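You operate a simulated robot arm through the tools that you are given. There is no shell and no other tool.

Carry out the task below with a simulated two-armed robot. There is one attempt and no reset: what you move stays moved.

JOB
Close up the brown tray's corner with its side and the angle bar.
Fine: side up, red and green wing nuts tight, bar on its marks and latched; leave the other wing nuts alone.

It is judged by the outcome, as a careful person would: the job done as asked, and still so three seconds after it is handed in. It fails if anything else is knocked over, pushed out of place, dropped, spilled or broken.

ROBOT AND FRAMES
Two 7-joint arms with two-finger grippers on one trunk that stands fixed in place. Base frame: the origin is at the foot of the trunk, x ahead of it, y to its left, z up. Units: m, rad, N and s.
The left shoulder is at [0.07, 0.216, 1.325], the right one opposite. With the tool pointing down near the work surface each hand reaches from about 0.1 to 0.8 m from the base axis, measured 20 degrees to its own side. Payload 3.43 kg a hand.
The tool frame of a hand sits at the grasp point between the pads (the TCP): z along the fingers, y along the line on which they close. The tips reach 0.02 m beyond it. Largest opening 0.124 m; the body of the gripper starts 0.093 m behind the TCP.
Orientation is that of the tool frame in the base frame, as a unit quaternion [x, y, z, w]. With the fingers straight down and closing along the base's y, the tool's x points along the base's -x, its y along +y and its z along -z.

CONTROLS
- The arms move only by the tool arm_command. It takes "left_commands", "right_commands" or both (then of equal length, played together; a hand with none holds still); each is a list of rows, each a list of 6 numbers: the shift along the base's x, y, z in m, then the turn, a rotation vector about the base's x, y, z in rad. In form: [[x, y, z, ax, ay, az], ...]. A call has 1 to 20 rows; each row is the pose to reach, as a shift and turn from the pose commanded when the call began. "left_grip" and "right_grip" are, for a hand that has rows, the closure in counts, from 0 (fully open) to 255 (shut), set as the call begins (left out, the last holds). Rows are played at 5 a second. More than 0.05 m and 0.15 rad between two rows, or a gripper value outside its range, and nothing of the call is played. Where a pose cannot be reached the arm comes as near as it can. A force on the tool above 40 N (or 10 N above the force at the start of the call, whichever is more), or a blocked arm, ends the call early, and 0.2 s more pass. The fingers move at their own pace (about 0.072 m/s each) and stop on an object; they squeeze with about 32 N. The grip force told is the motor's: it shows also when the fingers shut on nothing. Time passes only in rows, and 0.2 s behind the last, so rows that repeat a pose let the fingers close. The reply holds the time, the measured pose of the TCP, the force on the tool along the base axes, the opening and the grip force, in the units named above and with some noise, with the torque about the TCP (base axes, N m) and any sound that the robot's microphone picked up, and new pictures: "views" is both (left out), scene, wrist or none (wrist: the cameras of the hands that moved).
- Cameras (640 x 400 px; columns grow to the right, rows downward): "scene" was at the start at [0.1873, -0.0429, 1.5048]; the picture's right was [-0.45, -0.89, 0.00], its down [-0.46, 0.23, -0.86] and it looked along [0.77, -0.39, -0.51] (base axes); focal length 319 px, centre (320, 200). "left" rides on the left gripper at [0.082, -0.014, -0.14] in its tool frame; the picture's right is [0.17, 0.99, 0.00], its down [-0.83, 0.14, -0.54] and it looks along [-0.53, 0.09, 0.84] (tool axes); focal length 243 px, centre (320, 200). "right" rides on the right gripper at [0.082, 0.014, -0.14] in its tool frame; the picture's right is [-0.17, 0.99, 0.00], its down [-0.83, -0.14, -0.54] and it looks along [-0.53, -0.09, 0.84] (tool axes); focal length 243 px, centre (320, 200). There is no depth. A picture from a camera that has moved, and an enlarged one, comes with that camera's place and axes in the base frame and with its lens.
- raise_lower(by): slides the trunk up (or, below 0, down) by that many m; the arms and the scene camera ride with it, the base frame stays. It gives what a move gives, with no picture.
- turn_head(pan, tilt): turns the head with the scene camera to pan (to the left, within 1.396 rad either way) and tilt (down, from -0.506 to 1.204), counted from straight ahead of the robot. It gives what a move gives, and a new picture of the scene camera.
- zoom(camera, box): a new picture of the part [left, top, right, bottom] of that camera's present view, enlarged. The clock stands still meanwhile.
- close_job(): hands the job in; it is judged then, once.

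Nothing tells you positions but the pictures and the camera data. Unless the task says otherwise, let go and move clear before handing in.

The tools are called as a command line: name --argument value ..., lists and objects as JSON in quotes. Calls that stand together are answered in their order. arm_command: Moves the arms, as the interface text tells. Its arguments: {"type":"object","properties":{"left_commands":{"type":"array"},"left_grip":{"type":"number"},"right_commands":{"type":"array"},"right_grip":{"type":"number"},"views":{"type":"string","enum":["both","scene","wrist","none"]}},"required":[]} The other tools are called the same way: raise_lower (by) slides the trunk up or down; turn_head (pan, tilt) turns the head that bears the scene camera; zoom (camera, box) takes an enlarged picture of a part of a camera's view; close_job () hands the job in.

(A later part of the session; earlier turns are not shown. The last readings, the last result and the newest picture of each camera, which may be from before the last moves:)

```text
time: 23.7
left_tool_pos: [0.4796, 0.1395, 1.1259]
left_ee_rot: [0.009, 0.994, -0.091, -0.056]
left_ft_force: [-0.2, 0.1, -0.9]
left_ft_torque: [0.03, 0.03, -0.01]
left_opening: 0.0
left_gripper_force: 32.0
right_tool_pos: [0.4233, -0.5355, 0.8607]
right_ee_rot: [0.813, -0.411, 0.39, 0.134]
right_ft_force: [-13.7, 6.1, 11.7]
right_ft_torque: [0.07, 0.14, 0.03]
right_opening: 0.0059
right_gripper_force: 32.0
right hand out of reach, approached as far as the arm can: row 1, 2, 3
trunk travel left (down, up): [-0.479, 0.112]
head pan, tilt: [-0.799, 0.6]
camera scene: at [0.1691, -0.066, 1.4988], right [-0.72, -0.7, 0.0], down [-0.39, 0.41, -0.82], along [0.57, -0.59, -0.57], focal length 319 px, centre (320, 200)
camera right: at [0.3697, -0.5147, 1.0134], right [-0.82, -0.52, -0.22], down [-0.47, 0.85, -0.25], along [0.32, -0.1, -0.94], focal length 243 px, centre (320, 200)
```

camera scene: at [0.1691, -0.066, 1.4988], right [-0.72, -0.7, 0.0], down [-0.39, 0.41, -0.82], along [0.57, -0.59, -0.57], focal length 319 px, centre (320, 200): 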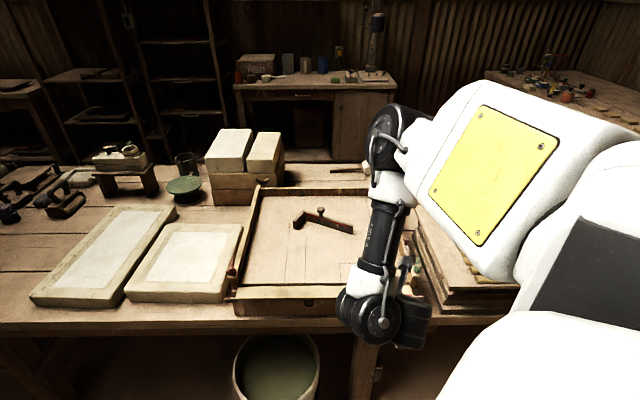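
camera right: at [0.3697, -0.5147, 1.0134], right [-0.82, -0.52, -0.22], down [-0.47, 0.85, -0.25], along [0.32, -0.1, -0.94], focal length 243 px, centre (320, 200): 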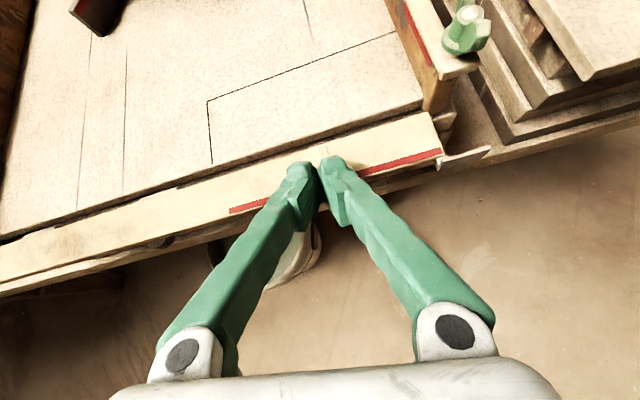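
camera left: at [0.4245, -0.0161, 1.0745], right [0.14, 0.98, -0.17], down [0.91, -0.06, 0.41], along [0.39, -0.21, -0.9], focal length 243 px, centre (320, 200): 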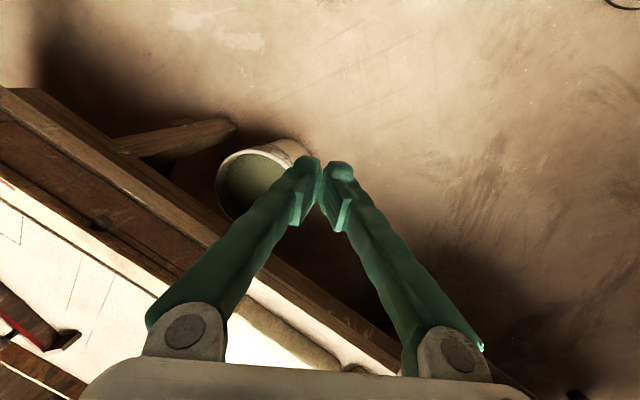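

The fingertips came down onto the board since the arm is folded too tightly here. Raising the trunk gives the arm more room; I'll do that and lift clear.

raise_lower --by 0.11

zoom --camera "right" --box '[0, 0, 640, 400]'

```text
time: 25.1
left_tool_pos: [0.4567, 0.1381, 1.369]
left_ee_rot: [0.02, 0.992, -0.089, 0.089]
left_ft_force: [0.5, 0.1, -0.8]
left_ft_torque: [-0.02, 0.04, 0.02]
left_opening: 0.0
left_gripper_force: 31.7
right_tool_pos: [0.486, -0.5353, 1.1089]
right_ee_rot: [0.741, -0.428, 0.512, 0.069]
right_ft_force: [-0.3, 0.0, 0.1]
right_ft_torque: [-0.02, -0.02, 0.0]
right_opening: 0.0
right_gripper_force: 34.4
trunk travel left (down, up): [-0.589, 0.002]
head pan, tilt: [-0.799, 0.6]
```

```text
1.00 times, centred on (320, 200) of right (not enlarged: the box is as wide or as high as the picture)
camera zoom: at [0.3874, -0.5143, 1.2384], right [-0.71, -0.52, -0.47], down [-0.37, 0.85, -0.38], along [0.6, -0.1, -0.8], focal length 243 px, centre (320, 200)
```

zoom: 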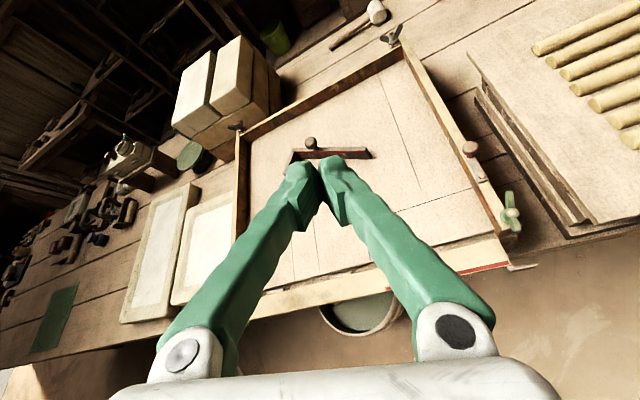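

arm_command --right_commands '[[-0.0165, 0.0075, -0.04, -0.0253, 0.0932, 0.0194], [-0.033, 0.015, -0.08, -0.0506, 0.1864, 0.0388], [-0.0495, 0.0225, -0.12, -0.0759, 0.2796, 0.0581], [-0.066, 0.03, -0.159, -0.1012, 0.3728, 0.0775], [-0.078, 0.043, -0.194, -0.1012, 0.3728, 0.0775], [-0.09, 0.055, -0.229, -0.1012, 0.3728, 0.0775]]' --right_grip 255 --views "both"

```text
time: 26.5
left_tool_pos: [0.4574, 0.1388, 1.3694]
left_ee_rot: [0.021, 0.992, -0.089, 0.091]
left_ft_force: [-0.4, 0.7, 0.1]
left_ft_torque: [-0.02, 0.0, -0.02]
left_opening: 0.0
left_gripper_force: 32.0
right_tool_pos: [0.4308, -0.5582, 1.0253]
right_ee_rot: [0.837, -0.352, 0.388, 0.161]
right_ft_force: [0.3, 0.1, 0.3]
right_ft_torque: [-0.03, 0.01, 0.0]
right_opening: 0.0
right_gripper_force: 34.8
right hand out of reach, approached as far as the arm can: row 1, 2, 3, 4, 5, 6
trunk travel left (down, up): [-0.589, 0.002]
head pan, tilt: [-0.799, 0.6]
camera scene: at [0.0716, -0.0659, 1.6239], right [-0.72, -0.7, 0.0], down [-0.39, 0.41, -0.82], along [0.58, -0.59, -0.57], focal length 319 px, centre (320, 200)
camera right: at [0.3836, -0.5292, 1.1792], right [-0.78, -0.61, -0.13], down [-0.56, 0.78, -0.28], along [0.28, -0.15, -0.95], focal length 243 px, centre (320, 200)
```

scene: 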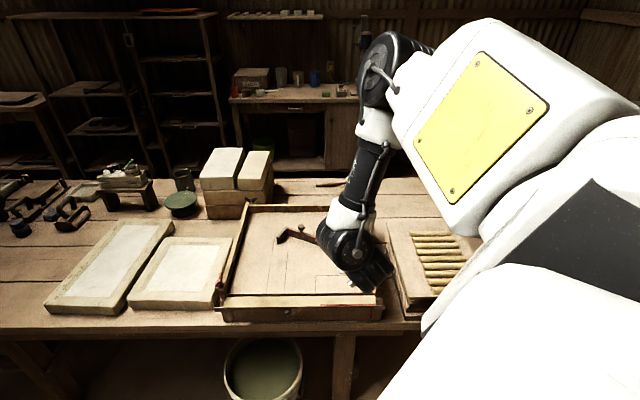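
right: 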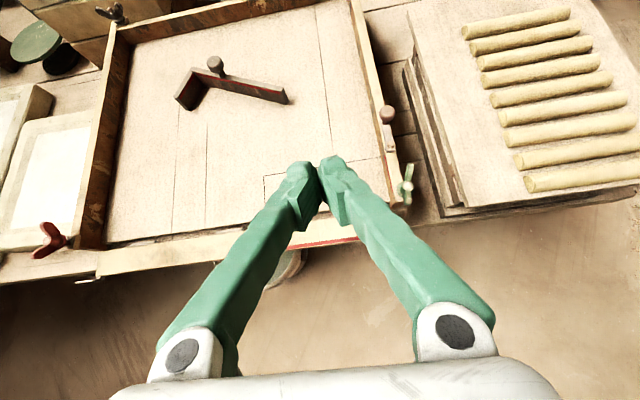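

arm_command --right_commands '[[-0.003, 0.008, -0.03, 0, 0, 0], [-0.008, 0.02, -0.06, 0, 0, 0], [-0.015, 0.035, -0.09, 0, 0, 0], [-0.025, 0.055, -0.12, 0, 0, 0], [-0.035, 0.075, -0.14, 0, 0, 0]]' --right_grip 255 --views "none"

```text
time: 27.7
left_tool_pos: [0.4576, 0.1375, 1.3691]
left_ee_rot: [0.021, 0.992, -0.089, 0.091]
left_ft_force: [-0.2, 0.1, -0.4]
left_ft_torque: [0.02, -0.03, 0.02]
left_opening: 0.0
left_gripper_force: 31.2
right_tool_pos: [0.4321, -0.5671, 1.0183]
right_ee_rot: [0.836, -0.352, 0.388, 0.161]
right_ft_force: [-0.8, 0.4, 0.2]
right_ft_torque: [-0.02, 0.02, 0.01]
right_opening: 0.0
right_gripper_force: 34.3
right hand out of reach, approached as far as the arm can: row 1, 2, 3, 4, 5
trunk travel left (down, up): [-0.589, 0.002]
head pan, tilt: [-0.799, 0.6]
```

The arm jams at a joint limit with that much tilt. I'll use a steeper finger (about 20° from vertical), which is enough to hook under the board's edge.

arm_command --right_commands '[[0.0, 0.0, 0.005, 0.0933, 0.0906, 0], [0.0, 0.0, 0.01, 0.1865, 0.1811, 0], [0.0, 0.0, 0.01, 0.2798, 0.2717, 0], [0, 0, 0.01, 0.373, 0.3623, 0], [0, 0.02, -0.02, 0.373, 0.3623, 0], [-0.01, 0.04, -0.05, 0.373, 0.3623, 0], [-0.02, 0.06, -0.09, 0.373, 0.3623, 0]]' --right_grip 255 --views "both"

```text
time: 29.3
left_tool_pos: [0.4576, 0.1392, 1.3682]
left_ee_rot: [0.021, 0.992, -0.089, 0.091]
left_ft_force: [-0.6, 0.2, 1.0]
left_ft_torque: [-0.08, 0.02, 0.0]
left_opening: 0.0
left_gripper_force: 32.6
right_tool_pos: [0.4125, -0.5069, 0.9299]
right_ee_rot: [0.907, -0.384, 0.162, 0.067]
right_ft_force: [-0.4, 0.6, 0.1]
right_ft_torque: [0.0, 0.01, -0.02]
right_opening: 0.0
right_gripper_force: 34.9
trunk travel left (down, up): [-0.589, 0.002]
head pan, tilt: [-0.799, 0.6]
camera scene: at [0.0723, -0.0652, 1.6239], right [-0.72, -0.7, 0.0], down [-0.39, 0.4, -0.82], along [0.57, -0.59, -0.57], focal length 319 px, centre (320, 200)
camera right: at [0.4225, -0.5358, 1.0909], right [-0.82, -0.58, -0.06], down [-0.57, 0.79, 0.22], along [-0.08, 0.21, -0.97], focal length 243 px, centre (320, 200)
```

scene: 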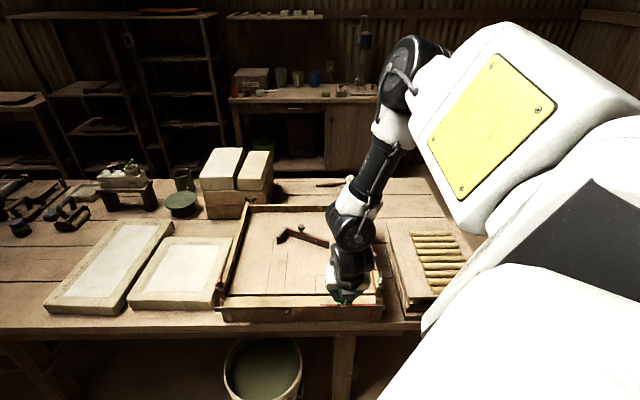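
right: 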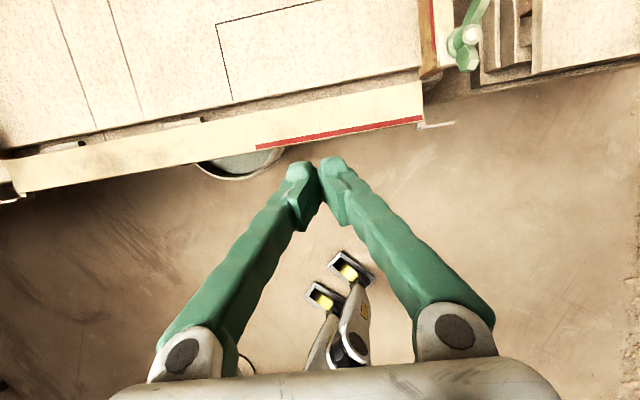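

arm_command --right_commands '[[-0.002, 0.002, -0.035, 0, 0, 0], [-0.004, 0.004, -0.065, 0, 0, 0], [-0.005, 0.005, -0.095, 0, 0, 0]]' --right_grip 255 --views "both"

zoom --camera "right" --box '[220, 60, 480, 240]'

zoom --camera "scene" --box '[210, 230, 420, 340]'

```text
time: 30.1
left_tool_pos: [0.4573, 0.1372, 1.3711]
left_ee_rot: [0.02, 0.992, -0.089, 0.091]
left_ft_force: [0.1, 0.7, 0.4]
left_ft_torque: [0.01, 0.0, 0.0]
left_opening: 0.0002
left_gripper_force: 32.0
right_tool_pos: [0.4024, -0.5138, 0.9233]
right_ee_rot: [0.907, -0.383, 0.162, 0.066]
right_ft_force: [-0.1, 0.0, -0.5]
right_ft_torque: [0.03, 0.02, 0.0]
right_opening: 0.0
right_gripper_force: 34.5
right hand out of reach, approached as far as the arm can: row 1, 2, 3
trunk travel left (down, up): [-0.589, 0.002]
head pan, tilt: [-0.799, 0.6]
camera scene: at [0.0712, -0.0655, 1.6239], right [-0.72, -0.7, 0.0], down [-0.39, 0.4, -0.83], along [0.58, -0.59, -0.56], focal length 319 px, centre (320, 200)
camera right: at [0.4137, -0.543, 1.0842], right [-0.81, -0.58, -0.06], down [-0.57, 0.79, 0.22], along [-0.08, 0.21, -0.97], focal length 243 px, centre (320, 200)
```

scene: 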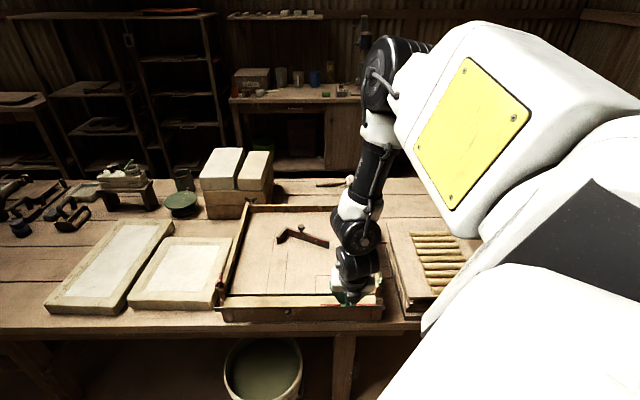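
right: 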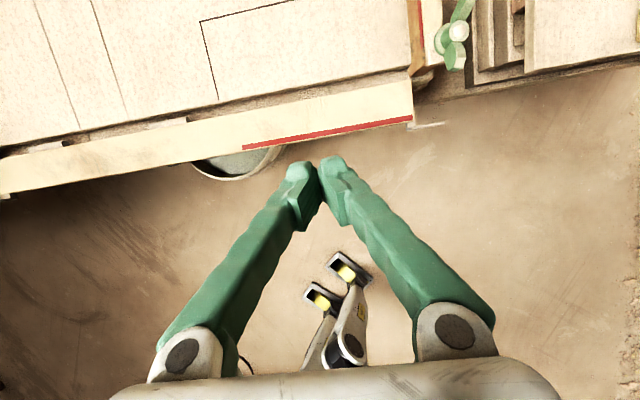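

```text
2.22 times, centred on (350, 150) of right
camera zoom: at [0.4137, -0.543, 1.0842], right [-0.81, -0.58, -0.06], down [-0.57, 0.79, 0.22], along [-0.08, 0.21, -0.97], focal length 539 px, centre (253, 311)
```

zoom: 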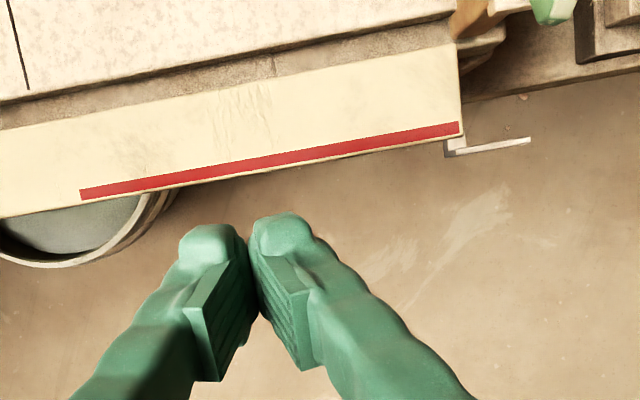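

```text
3.05 times, centred on (315, 285) of scene
camera zoom: at [0.0712, -0.0655, 1.6239], right [-0.72, -0.7, 0.0], down [-0.39, 0.4, -0.83], along [0.58, -0.59, -0.56], focal length 973 px, centre (335, -59)
```

zoom: 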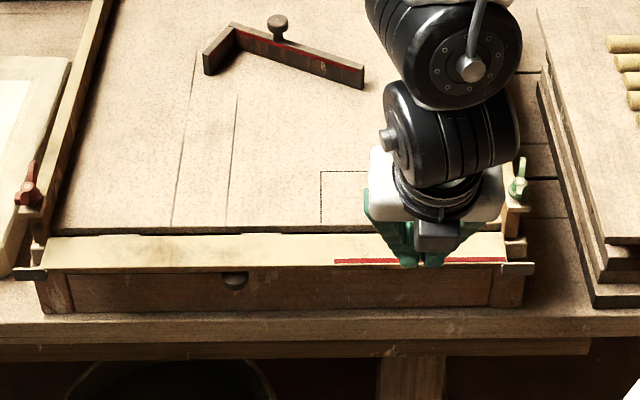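

The wrist roll seems near its limit in this orientation. I'll roll the tool back by ~1.4 rad (mid-range) keeping the same tilt, then try descending again.

arm_command --right_commands '[[0, 0, 0.01, 0.0347, -0.0352, -0.1344], [0, 0, 0.02, 0.0694, -0.0704, -0.2688], [0, 0, 0.02, 0.104, -0.1055, -0.4033], [0, 0, 0.02, 0.1387, -0.1407, -0.5377], [0, 0, 0.02, 0.1734, -0.1759, -0.6721], [0, 0, 0.02, 0.208, -0.2111, -0.8065], [0, 0, 0.02, 0.2427, -0.2462, -0.9409], [0, 0, 0.02, 0.2774, -0.2814, -1.0754], [0, 0, 0.02, 0.312, -0.3166, -1.2098], [0, 0, 0.02, 0.3467, -0.3518, -1.3442]]' --right_grip 255 --views "none"

arm_command --right_commands '[[0, 0, -0.035, 0, 0, 0], [0, 0, -0.07, 0, 0, 0], [0, 0.003, -0.1, 0, 0, 0]]' --right_grip 255 --views "both"

```text
time: 32.3
left_tool_pos: [0.4572, 0.139, 1.3703]
left_ee_rot: [0.022, 0.992, -0.089, 0.09]
left_ft_force: [0.5, -0.1, 0.4]
left_ft_torque: [0.01, 0.0, 0.03]
left_opening: 0.0001
left_gripper_force: 32.1
right_tool_pos: [0.403, -0.5121, 0.9435]
right_ee_rot: [-0.431, 0.885, -0.167, 0.056]
right_ft_force: [-0.6, -0.5, -0.2]
right_ft_torque: [0.02, -0.01, 0.01]
right_opening: 0.0001
right_gripper_force: 34.1
trunk travel left (down, up): [-0.589, 0.002]
head pan, tilt: [-0.799, 0.6]
```

```text
time: 33.1
left_tool_pos: [0.4563, 0.1364, 1.3716]
left_ee_rot: [0.021, 0.992, -0.087, 0.091]
left_ft_force: [0.5, -0.8, -0.6]
left_ft_torque: [0.01, -0.03, 0.0]
left_opening: 0.0
left_gripper_force: 32.5
right_tool_pos: [0.4014, -0.5169, 0.9233]
right_ee_rot: [-0.432, 0.885, -0.167, 0.056]
right_ft_force: [0.0, -0.8, 0.8]
right_ft_torque: [0.02, 0.03, 0.0]
right_opening: 0.0
right_gripper_force: 34.7
right hand out of reach, approached as far as the arm can: row 1, 2, 3
trunk travel left (down, up): [-0.589, 0.002]
head pan, tilt: [-0.799, 0.6]
camera scene: at [0.0699, -0.0672, 1.624], right [-0.72, -0.7, 0.0], down [-0.39, 0.41, -0.82], along [0.58, -0.59, -0.57], focal length 319 px, centre (320, 200)
camera right: at [0.3064, -0.5391, 1.0542], right [-0.63, 0.69, -0.35], down [0.49, 0.7, 0.52], along [0.6, 0.16, -0.78], focal length 243 px, centre (320, 200)
```

scene: 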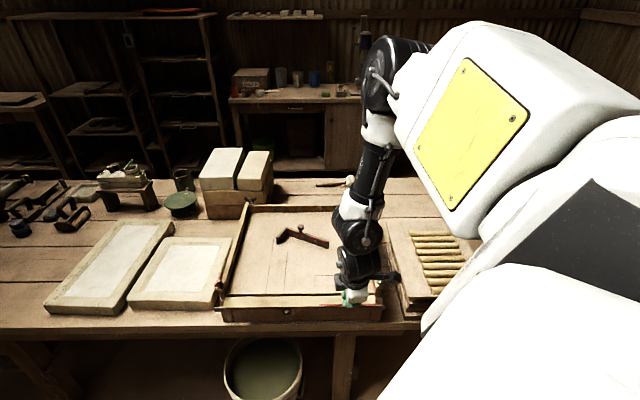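
right: 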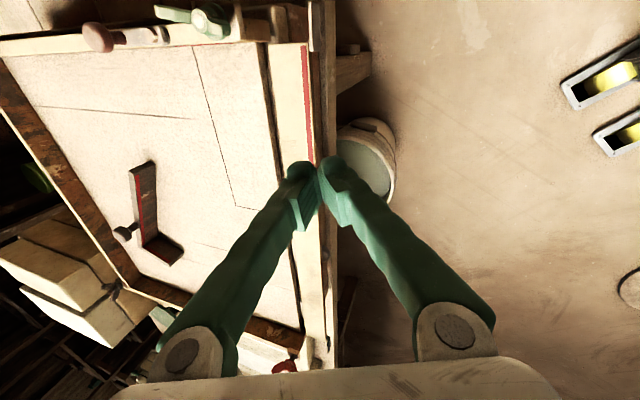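

The hand's height seems bounded relative to the shoulder; lowering the trunk slightly will carry the hand straight down in front of the board's edge.

raise_lower --by -0.06

zoom --camera "right" --box '[220, 100, 420, 225]'

```text
time: 34.1
left_tool_pos: [0.4691, 0.1374, 1.2557]
left_ee_rot: [0.015, 0.995, -0.09, 0.032]
left_ft_force: [0.1, 0.0, 0.5]
left_ft_torque: [0.03, -0.03, 0.02]
left_opening: 0.0002
left_gripper_force: 32.2
right_tool_pos: [0.4005, -0.5173, 0.862]
right_ee_rot: [-0.433, 0.884, -0.168, 0.057]
right_ft_force: [-0.6, 0.1, 0.4]
right_ft_torque: [0.03, 0.02, 0.04]
right_opening: 0.0001
right_gripper_force: 34.6
trunk travel left (down, up): [-0.529, 0.062]
head pan, tilt: [-0.799, 0.6]
```

```text
3.20 times, centred on (320, 162) of right
camera zoom: at [0.3064, -0.5392, 0.9941], right [-0.63, 0.69, -0.35], down [0.49, 0.7, 0.52], along [0.6, 0.16, -0.78], focal length 776 px, centre (320, 320)
```

zoom: 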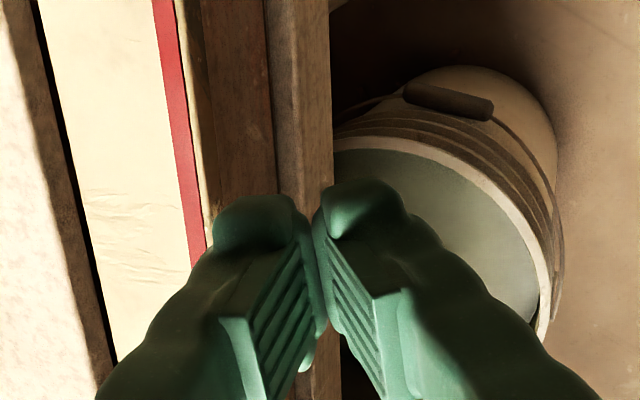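

arm_command --right_commands '[[-0.005, 0.005, 0.03, 0, 0, 0], [-0.0105, 0.0108, 0.04, -0.0346, 0.0349, 0.1322], [-0.0105, 0.0108, 0.04, -0.0693, 0.0698, 0.2644], [-0.0105, 0.0108, 0.04, -0.1039, 0.1047, 0.3965], [-0.0105, 0.0108, 0.04, -0.1385, 0.1396, 0.5287], [-0.0105, 0.0108, 0.04, -0.1732, 0.1745, 0.6609], [-0.0105, 0.0108, 0.04, -0.2078, 0.2095, 0.7931], [-0.0105, 0.0108, 0.04, -0.2425, 0.2444, 0.9253], [-0.0105, 0.0108, 0.04, -0.2771, 0.2793, 1.0575], [-0.0105, 0.0108, 0.04, -0.3117, 0.3142, 1.1896], [-0.0105, 0.0108, 0.04, -0.3464, 0.3491, 1.3218], [-0.0105, 0.0108, 0.04, -0.381, 0.384, 1.454]]' --right_grip 255 --views "both"

```text
time: 36.7
left_tool_pos: [0.4689, 0.1376, 1.2538]
left_ee_rot: [0.015, 0.995, -0.09, 0.031]
left_ft_force: [0.4, 0.4, -0.1]
left_ft_torque: [-0.02, 0.02, -0.03]
left_opening: 0.0001
left_gripper_force: 31.9
right_tool_pos: [0.3904, -0.5064, 0.9022]
right_ee_rot: [0.928, -0.326, 0.16, 0.079]
right_ft_force: [-0.3, 0.4, 0.1]
right_ft_torque: [-0.02, 0.02, 0.02]
right_opening: 0.0
right_gripper_force: 35.1
trunk travel left (down, up): [-0.529, 0.062]
head pan, tilt: [-0.799, 0.6]
camera scene: at [0.1374, -0.0657, 1.559], right [-0.72, -0.7, 0.0], down [-0.39, 0.41, -0.83], along [0.58, -0.59, -0.56], focal length 319 px, centre (320, 200)
camera right: at [0.4091, -0.5296, 1.0633], right [-0.75, -0.67, -0.02], down [-0.65, 0.73, 0.21], along [-0.13, 0.17, -0.98], focal length 243 px, centre (320, 200)
```

scene: 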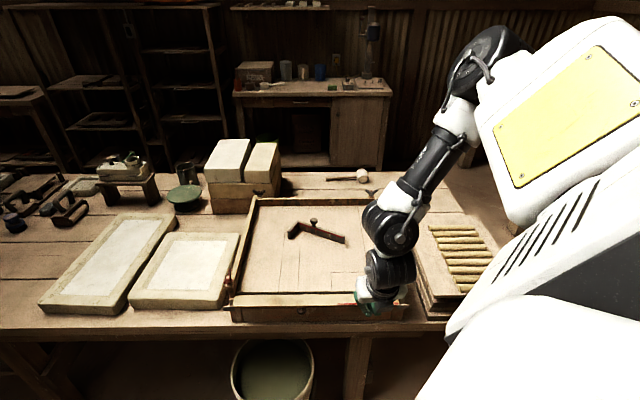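
right: 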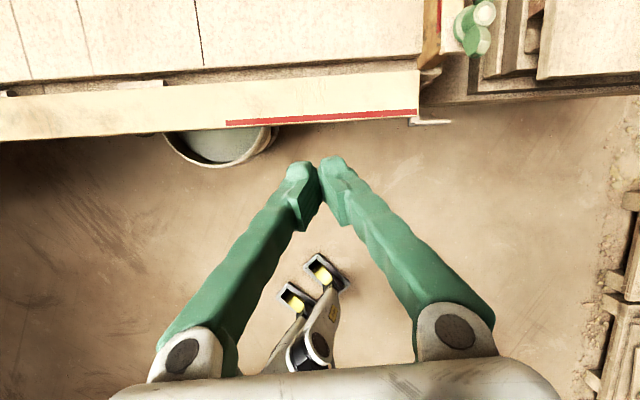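

raise_lower --by -0.06

zoom --camera "right" --box '[220, 80, 420, 205]'

zoom --camera "scene" --box '[320, 220, 440, 340]'

```text
time: 37.7
left_tool_pos: [0.4724, 0.1357, 1.1426]
left_ee_rot: [0.008, 0.996, -0.09, -0.024]
left_ft_force: [0.2, 0.1, 0.5]
left_ft_torque: [0.01, -0.01, -0.01]
left_opening: 0.0
left_gripper_force: 32.3
right_tool_pos: [0.3916, -0.5068, 0.843]
right_ee_rot: [0.928, -0.327, 0.161, 0.078]
right_ft_force: [0.6, -1.1, 0.0]
right_ft_torque: [0.01, 0.01, 0.0]
right_opening: 0.0
right_gripper_force: 34.1
trunk travel left (down, up): [-0.469, 0.122]
head pan, tilt: [-0.799, 0.6]
```

```text
3.20 times, centred on (320, 142) of right
camera zoom: at [0.4092, -0.5294, 1.0039], right [-0.75, -0.67, -0.02], down [-0.65, 0.73, 0.21], along [-0.13, 0.17, -0.98], focal length 776 px, centre (320, 384)
```

zoom: 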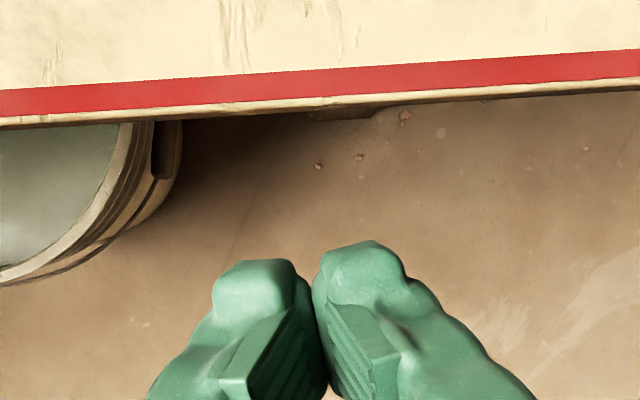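

```text
3.33 times, centred on (380, 280) of scene
camera zoom: at [0.1725, -0.0656, 1.4878], right [-0.72, -0.7, 0.0], down [-0.39, 0.4, -0.83], along [0.58, -0.59, -0.56], focal length 1064 px, centre (120, -67)
```

zoom: 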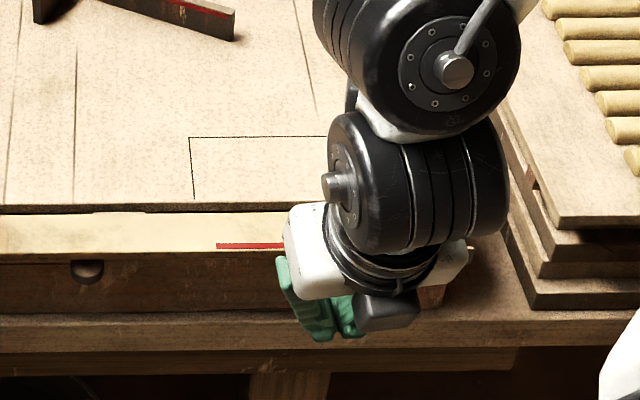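

arm_command --right_commands '[[0, 0, -0.012, 0, 0, 0], [0.0105, -0.0108, -0.012, 0, 0, 0], [0.0209, -0.0215, -0.012, 0, 0, 0], [0.0265, -0.0273, -0.012, 0, 0, 0]]' --right_grip 255 --views "wrist"

zoom --camera "right" --box '[220, 80, 420, 205]'

```text
time: 38.7
left_tool_pos: [0.4733, 0.1365, 1.1422]
left_ee_rot: [0.008, 0.996, -0.09, -0.024]
left_ft_force: [0.4, 0.3, -0.5]
left_ft_torque: [0.04, -0.03, 0.01]
left_opening: 0.0001
left_gripper_force: 31.7
right_tool_pos: [0.4175, -0.5337, 0.8294]
right_ee_rot: [0.928, -0.328, 0.16, 0.078]
right_ft_force: [-0.1, 0.8, 0.7]
right_ft_torque: [-0.01, 0.02, 0.01]
right_opening: 0.0
right_gripper_force: 34.6
trunk travel left (down, up): [-0.469, 0.122]
head pan, tilt: [-0.799, 0.6]
camera right: at [0.4354, -0.5568, 0.9907], right [-0.75, -0.66, -0.02], down [-0.65, 0.73, 0.21], along [-0.13, 0.17, -0.98], focal length 243 px, centre (320, 200)
```

right: 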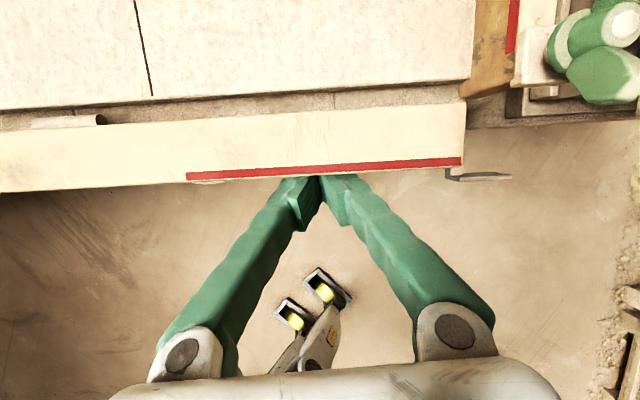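

```text
3.20 times, centred on (320, 142) of right
camera zoom: at [0.4354, -0.5568, 0.9907], right [-0.75, -0.66, -0.02], down [-0.65, 0.73, 0.21], along [-0.13, 0.17, -0.98], focal length 776 px, centre (320, 384)
```

zoom: 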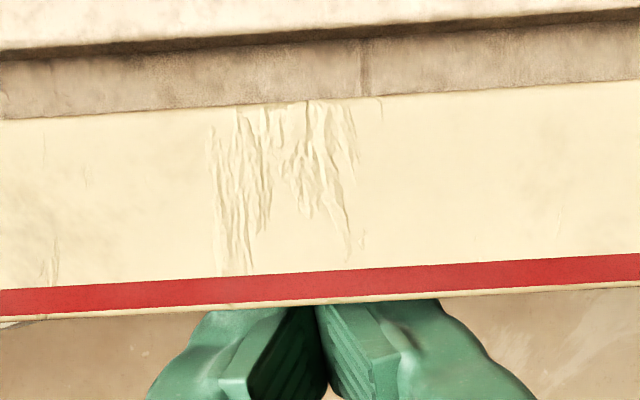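

The fingertips are under the board's near edge. Now I lift along the hinge arc.

arm_command --right_commands '[[0.0007, -0.0007, 0.006, 0, 0, 0], [0.0014, -0.0014, 0.012, 0, 0, 0], [0.0028, -0.0028, 0.018, 0, 0, 0], [0.0042, -0.0043, 0.023, 0, 0, 0], [0.007, -0.0072, 0.028, 0, 0, 0], [0.0098, -0.01, 0.032, 0, 0, 0]]' --right_grip 255 --views "both"

zoom --camera "scene" --box '[210, 200, 450, 350]'

```text
time: 40.1
left_tool_pos: [0.4741, 0.1369, 1.1417]
left_ee_rot: [0.007, 0.996, -0.09, -0.025]
left_ft_force: [-0.3, 0.3, -0.7]
left_ft_torque: [-0.01, -0.01, 0.01]
left_opening: 0.0001
left_gripper_force: 32.4
right_tool_pos: [0.4279, -0.5442, 0.8637]
right_ee_rot: [0.928, -0.328, 0.16, 0.079]
right_ft_force: [-0.7, 0.6, -1.1]
right_ft_torque: [0.01, 0.0, -0.03]
right_opening: 0.0003
right_gripper_force: 34.7
trunk travel left (down, up): [-0.469, 0.122]
head pan, tilt: [-0.799, 0.6]
camera scene: at [0.1728, -0.0657, 1.4877], right [-0.72, -0.7, 0.0], down [-0.39, 0.41, -0.83], along [0.58, -0.59, -0.56], focal length 319 px, centre (320, 200)
camera right: at [0.4459, -0.5668, 1.0237], right [-0.75, -0.66, -0.02], down [-0.65, 0.73, 0.21], along [-0.13, 0.17, -0.98], focal length 243 px, centre (320, 200)
```

scene: 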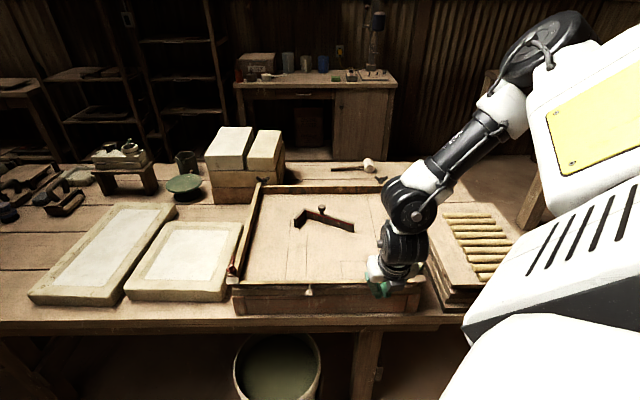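
right: 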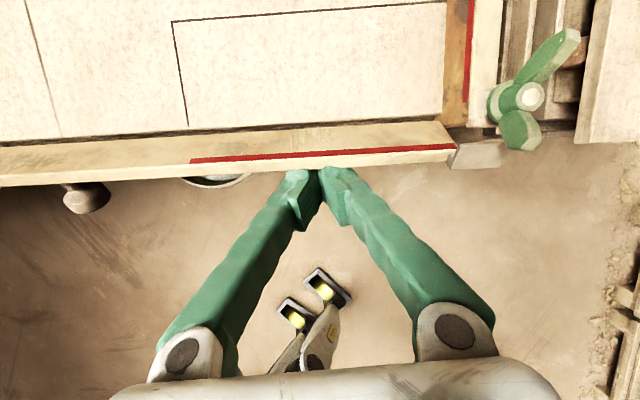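

```text
2.67 times, centred on (330, 275) of scene
camera zoom: at [0.1728, -0.0657, 1.4877], right [-0.72, -0.7, 0.0], down [-0.39, 0.41, -0.83], along [0.58, -0.59, -0.56], focal length 852 px, centre (293, 0)
```

zoom: 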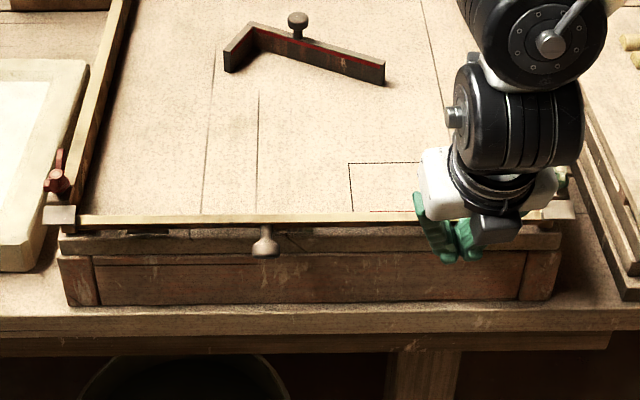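

The board swings up easily. I continue the arc to bring it vertical.

arm_command --right_commands '[[0.003, -0.003, 0.003, 0, 0, 0], [0.0059, -0.0061, 0.006, 0, 0, 0], [0.008, -0.0082, 0.009, 0, 0, 0], [0.0101, -0.0104, 0.012, 0, 0, 0], [0.0122, -0.0126, 0.018, 0, 0, 0]]' --right_grip 255 --views "both"

zoom --camera "scene" --box '[210, 200, 450, 350]'

zoom --camera "right" --box '[400, 20, 600, 220]'

```text
time: 41.3
left_tool_pos: [0.4718, 0.1365, 1.1432]
left_ee_rot: [0.008, 0.996, -0.09, -0.024]
left_ft_force: [-0.1, -0.1, 0.1]
left_ft_torque: [-0.01, -0.01, 0.0]
left_opening: 0.0
left_gripper_force: 31.6
right_tool_pos: [0.4377, -0.5558, 0.8798]
right_ee_rot: [0.928, -0.328, 0.16, 0.079]
right_ft_force: [0.5, 0.5, 0.2]
right_ft_torque: [0.0, -0.01, -0.01]
right_opening: 0.0
right_gripper_force: 34.2
trunk travel left (down, up): [-0.469, 0.122]
head pan, tilt: [-0.799, 0.6]
camera scene: at [0.1727, -0.0657, 1.4877], right [-0.72, -0.7, 0.0], down [-0.39, 0.41, -0.83], along [0.58, -0.59, -0.56], focal length 319 px, centre (320, 200)
camera right: at [0.4572, -0.5797, 1.0408], right [-0.75, -0.66, -0.02], down [-0.65, 0.73, 0.21], along [-0.13, 0.17, -0.98], focal length 243 px, centre (320, 200)
```

scene: 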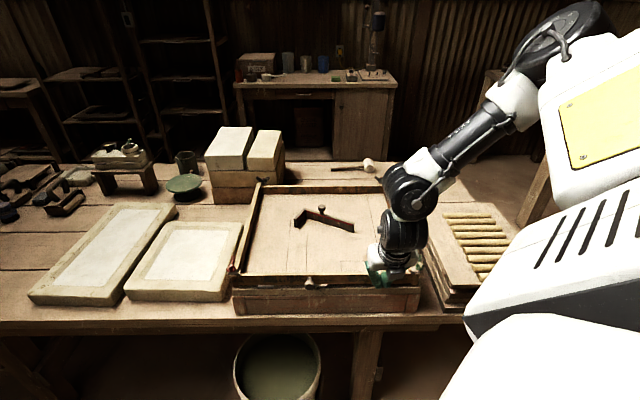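
right: 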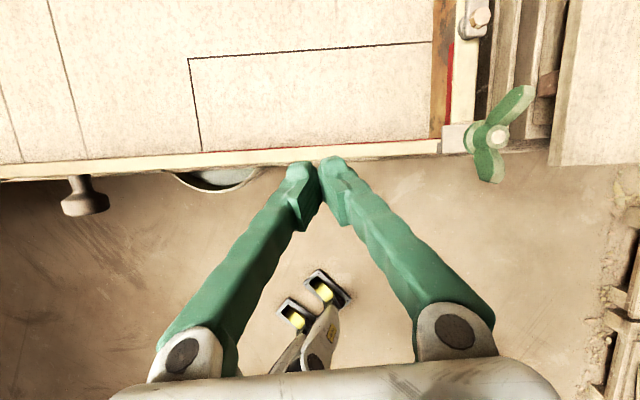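

```text
2.67 times, centred on (330, 275) of scene
camera zoom: at [0.1727, -0.0657, 1.4877], right [-0.72, -0.7, 0.0], down [-0.39, 0.41, -0.83], along [0.58, -0.59, -0.56], focal length 852 px, centre (293, 0)
```

zoom: 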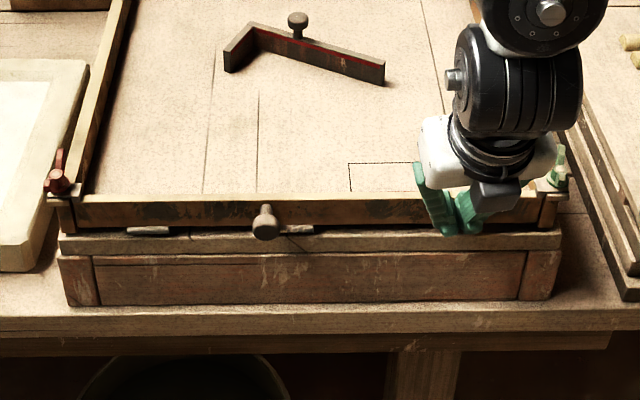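

```text
2.00 times, centred on (500, 120) of right
camera zoom: at [0.4572, -0.5797, 1.0408], right [-0.75, -0.66, -0.02], down [-0.65, 0.73, 0.21], along [-0.13, 0.17, -0.98], focal length 485 px, centre (-40, 360)
```

zoom: 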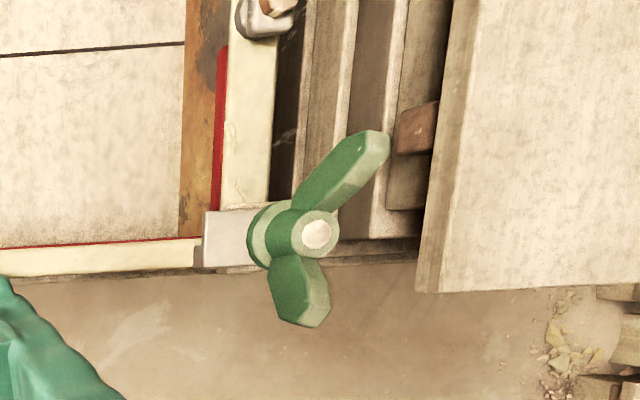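

The side now looks vertical with its flanges under both nuts. I'll press a touch to seat it and check the force.

arm_command --right_commands '[[0.0014, -0.0014, 0.002, 0, 0, 0], [0.0028, -0.0029, 0.002, 0, 0, 0], [0.0042, -0.0043, 0.002, 0, 0, 0]]' --right_grip 255 --views "none"

zoom --camera "scene" --box '[210, 240, 330, 320]'

zoom --camera "right" --box '[240, 80, 560, 280]'

```text
time: 42.1
left_tool_pos: [0.4705, 0.139, 1.144]
left_ee_rot: [0.008, 0.996, -0.09, -0.022]
left_ft_force: [-0.4, -0.1, -0.1]
left_ft_torque: [0.01, -0.01, 0.0]
left_opening: 0.0
left_gripper_force: 31.6
right_tool_pos: [0.4402, -0.5577, 0.8848]
right_ee_rot: [0.928, -0.328, 0.16, 0.079]
right_ft_force: [-13.7, 13.9, 7.5]
right_ft_torque: [-0.33, -0.28, -0.12]
right_opening: 0.0001
right_gripper_force: 34.1
trunk travel left (down, up): [-0.469, 0.122]
head pan, tilt: [-0.799, 0.6]
```

```text
5.00 times, centred on (270, 280) of scene
camera zoom: at [0.1697, -0.0626, 1.4883], right [-0.72, -0.7, 0.0], down [-0.39, 0.4, -0.83], along [0.58, -0.59, -0.56], focal length 1597 px, centre (570, -200)
```

zoom: 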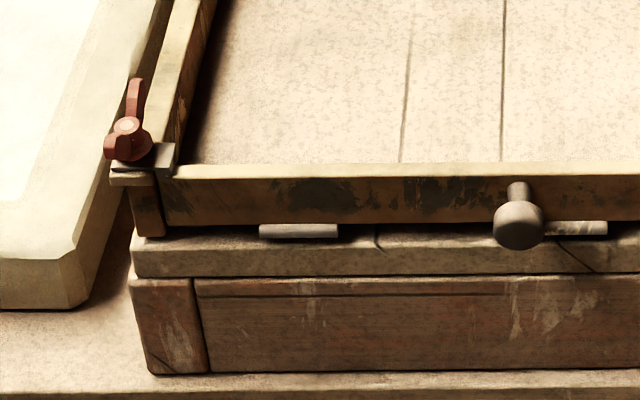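

```text
2.00 times, centred on (400, 180) of right
camera zoom: at [0.4588, -0.5814, 1.0455], right [-0.75, -0.67, -0.02], down [-0.65, 0.73, 0.21], along [-0.13, 0.17, -0.98], focal length 485 px, centre (160, 240)
```

zoom: 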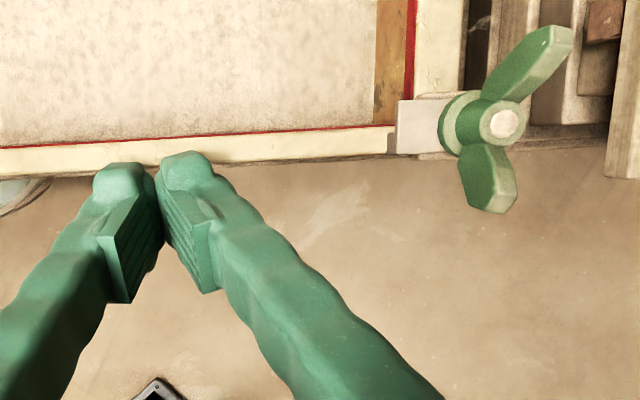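

The side is firmly seated against the walls. I'll back the fingers off slowly and see whether it stays up by itself.

arm_command --right_commands '[[-0.0042, 0.0043, 0.0, 0, 0, 0], [-0.008, 0.008, 0.0, 0, 0, 0], [-0.012, 0.0125, 0.0, 0, 0, 0]]' --right_grip 255 --views "wrist"

zoom --camera "scene" --box '[210, 240, 330, 320]'

```text
time: 42.9
left_tool_pos: [0.4731, 0.1373, 1.1423]
left_ee_rot: [0.008, 0.996, -0.091, -0.025]
left_ft_force: [0.2, 0.4, -0.7]
left_ft_torque: [0.02, -0.02, 0.0]
left_opening: 0.0002
left_gripper_force: 31.6
right_tool_pos: [0.4321, -0.5474, 0.8827]
right_ee_rot: [0.928, -0.328, 0.16, 0.078]
right_ft_force: [0.6, -0.5, -0.1]
right_ft_torque: [0.01, 0.01, 0.02]
right_opening: 0.0
right_gripper_force: 34.8
trunk travel left (down, up): [-0.469, 0.122]
head pan, tilt: [-0.799, 0.6]
camera right: at [0.4494, -0.5711, 1.0438], right [-0.75, -0.66, -0.02], down [-0.65, 0.73, 0.21], along [-0.13, 0.17, -0.98], focal length 243 px, centre (320, 200)
```

right: 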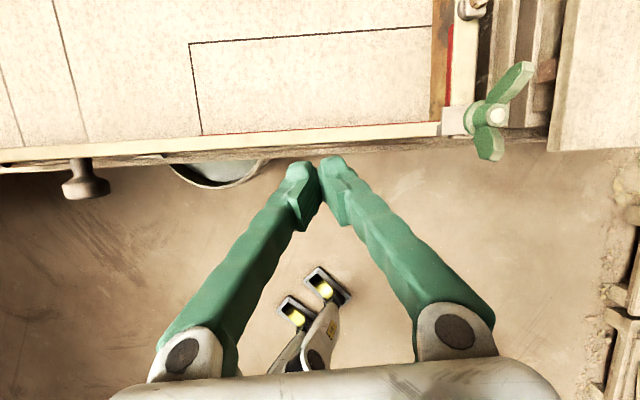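

```text
5.00 times, centred on (270, 280) of scene
camera zoom: at [0.1724, -0.0653, 1.4877], right [-0.72, -0.7, 0.0], down [-0.39, 0.4, -0.83], along [0.58, -0.59, -0.56], focal length 1597 px, centre (570, -200)
```

zoom: 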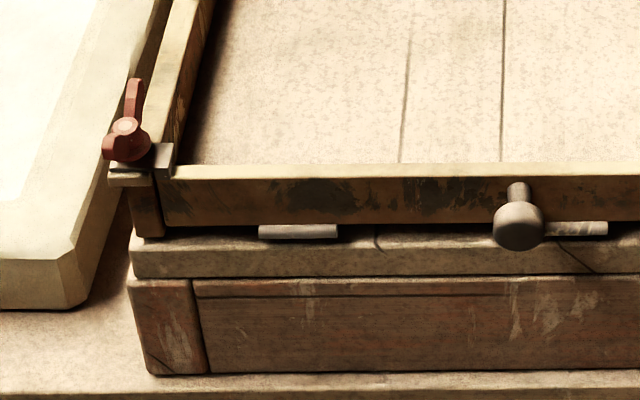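

The side stays up unaided. Next: the green wing nut. I'll back away, straighten the tool and move above it.

arm_command --right_commands '[[-0.012, 0.012, 0.02, 0, 0, 0], [-0.021, 0.0215, 0.06, 0, 0, 0], [-0.021, 0.0215, 0.1, 0, 0, 0], [-0.026, -0.01, 0.11, 0.0835, 0.0811, 0], [-0.032, -0.04, 0.115, 0.1669, 0.1621, 0], [-0.038, -0.07, 0.117, 0.2504, 0.2432, 0], [-0.043, -0.1, 0.117, 0.2504, 0.2432, 0]]' --right_grip 150 --views "both"

```text
time: 44.5
left_tool_pos: [0.472, 0.1351, 1.1438]
left_ee_rot: [0.008, 0.996, -0.09, -0.023]
left_ft_force: [-0.9, -0.2, -0.3]
left_ft_torque: [0.01, -0.02, -0.03]
left_opening: 0.0001
left_gripper_force: 31.9
right_tool_pos: [0.3873, -0.6487, 0.9995]
right_ee_rot: [0.943, -0.333, 0.004, -0.001]
right_ft_force: [-0.6, -0.7, 0.1]
right_ft_torque: [0.04, 0.0, 0.01]
right_opening: 0.0509
right_gripper_force: 0.0
trunk travel left (down, up): [-0.469, 0.122]
head pan, tilt: [-0.799, 0.6]
camera scene: at [0.1717, -0.067, 1.4877], right [-0.72, -0.7, 0.0], down [-0.39, 0.41, -0.83], along [0.58, -0.59, -0.56], focal length 319 px, centre (320, 200)
camera right: at [0.4419, -0.7106, 1.141], right [-0.75, -0.66, 0.0], down [-0.56, 0.63, 0.53], along [-0.35, 0.4, -0.85], focal length 243 px, centre (320, 200)
```

scene: 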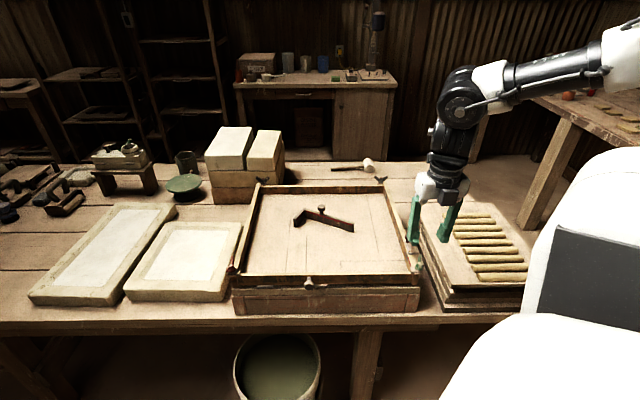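
right: 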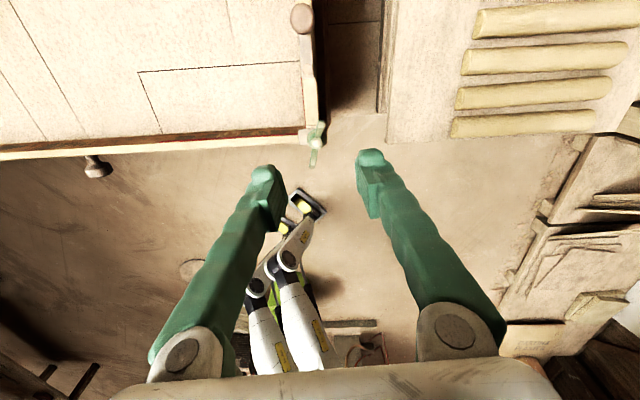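

zoom --camera "right" --box '[270, 90, 370, 190]'

zoom --camera "scene" --box '[395, 240, 435, 300]'

zoom --camera "scene" --box '[215, 245, 255, 295]'

```text
4.00 times, centred on (320, 140) of right
camera zoom: at [0.4419, -0.7106, 1.141], right [-0.75, -0.66, 0.0], down [-0.56, 0.63, 0.53], along [-0.35, 0.4, -0.85], focal length 970 px, centre (320, 440)
```

zoom: 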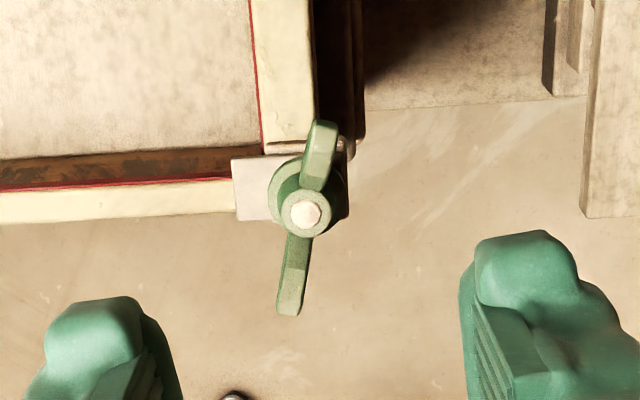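

```text
6.67 times, centred on (415, 270) of scene
camera zoom: at [0.1717, -0.067, 1.4877], right [-0.72, -0.7, 0.0], down [-0.39, 0.41, -0.83], along [0.58, -0.59, -0.56], focal length 2129 px, centre (-313, -267)
```

zoom: 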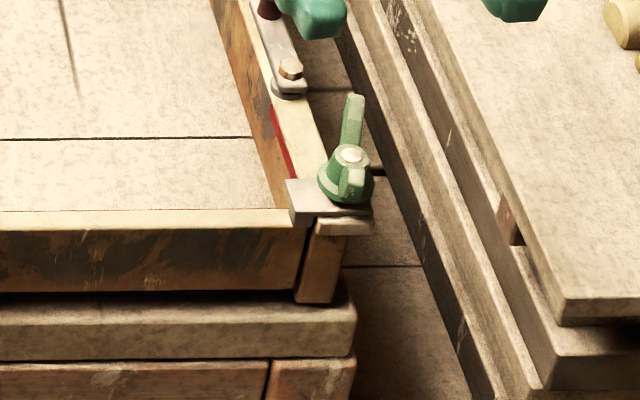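

```text
8.00 times, centred on (235, 270) of scene
camera zoom: at [0.1717, -0.067, 1.4877], right [-0.72, -0.7, 0.0], down [-0.39, 0.41, -0.83], along [0.58, -0.59, -0.56], focal length 2555 px, centre (1000, -360)
```

zoom: 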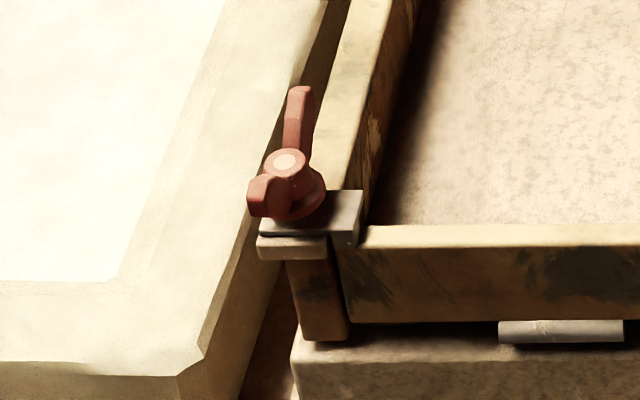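

Nut centre is about [0.390, -0.646], wings along about −60°. I'll align the fingers to straddle the wings, then descend.

arm_command --right_commands '[[0.001, 0.001, 0, 0, 0, -0.125], [0.002, 0.002, 0, 0, 0, -0.25], [0.0027, 0.0027, 0, 0, 0, -0.368], [0.0027, 0.0027, -0.025, 0, 0, -0.368], [0.0027, 0.0027, -0.05, 0, 0, -0.368]]' --right_grip 150 --views "wrist"

zoom --camera "right" --box '[260, 80, 380, 200]'

zoom --camera "scene" --box '[385, 220, 445, 300]'

```text
time: 45.7
left_tool_pos: [0.4729, 0.1358, 1.1419]
left_ee_rot: [0.007, 0.996, -0.09, -0.025]
left_ft_force: [-0.1, 0.7, 0.1]
left_ft_torque: [0.02, 0.02, 0.04]
left_opening: 0.0001
left_gripper_force: 31.8
right_tool_pos: [0.392, -0.6451, 0.9485]
right_ee_rot: [0.866, -0.501, 0.004, 0.002]
right_ft_force: [-0.2, -0.4, -0.2]
right_ft_torque: [-0.05, 0.03, 0.0]
right_opening: 0.0512
right_gripper_force: 0.0
trunk travel left (down, up): [-0.469, 0.122]
head pan, tilt: [-0.799, 0.6]
camera right: at [0.4204, -0.7225, 1.0907], right [-0.94, -0.35, 0.0], down [-0.3, 0.79, 0.53], along [-0.18, 0.5, -0.85], focal length 243 px, centre (320, 200)
```

right: 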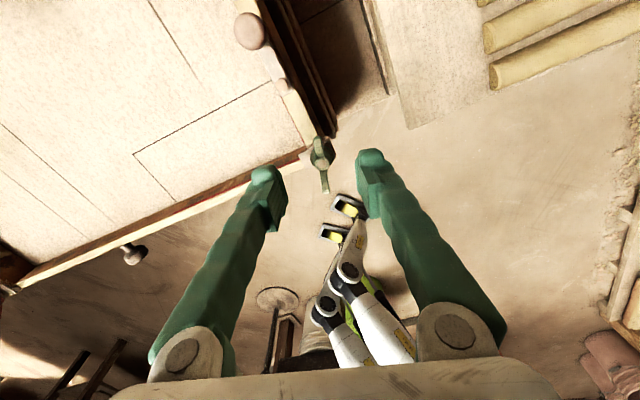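

```text
3.33 times, centred on (320, 140) of right
camera zoom: at [0.4204, -0.7225, 1.0907], right [-0.94, -0.35, 0.0], down [-0.3, 0.79, 0.53], along [-0.18, 0.5, -0.85], focal length 809 px, centre (320, 400)
```

zoom: 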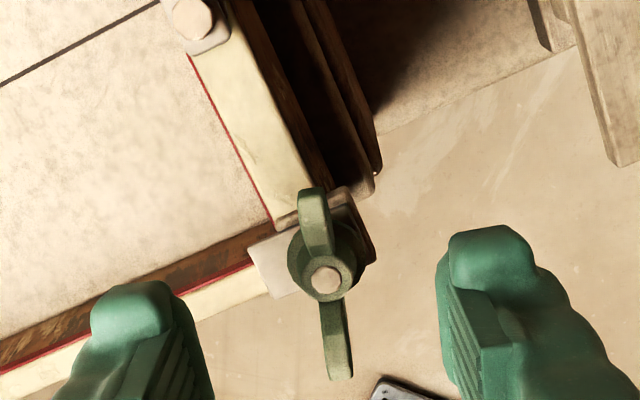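

```text
5.00 times, centred on (415, 260) of scene
camera zoom: at [0.1732, -0.0664, 1.4876], right [-0.72, -0.7, 0.0], down [-0.39, 0.41, -0.82], along [0.58, -0.59, -0.57], focal length 1597 px, centre (-155, -100)
```

zoom: 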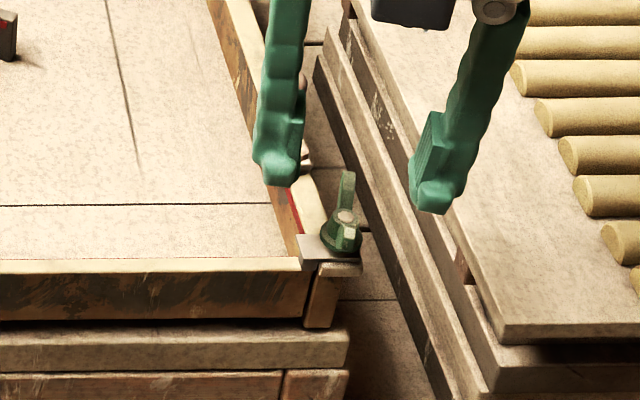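

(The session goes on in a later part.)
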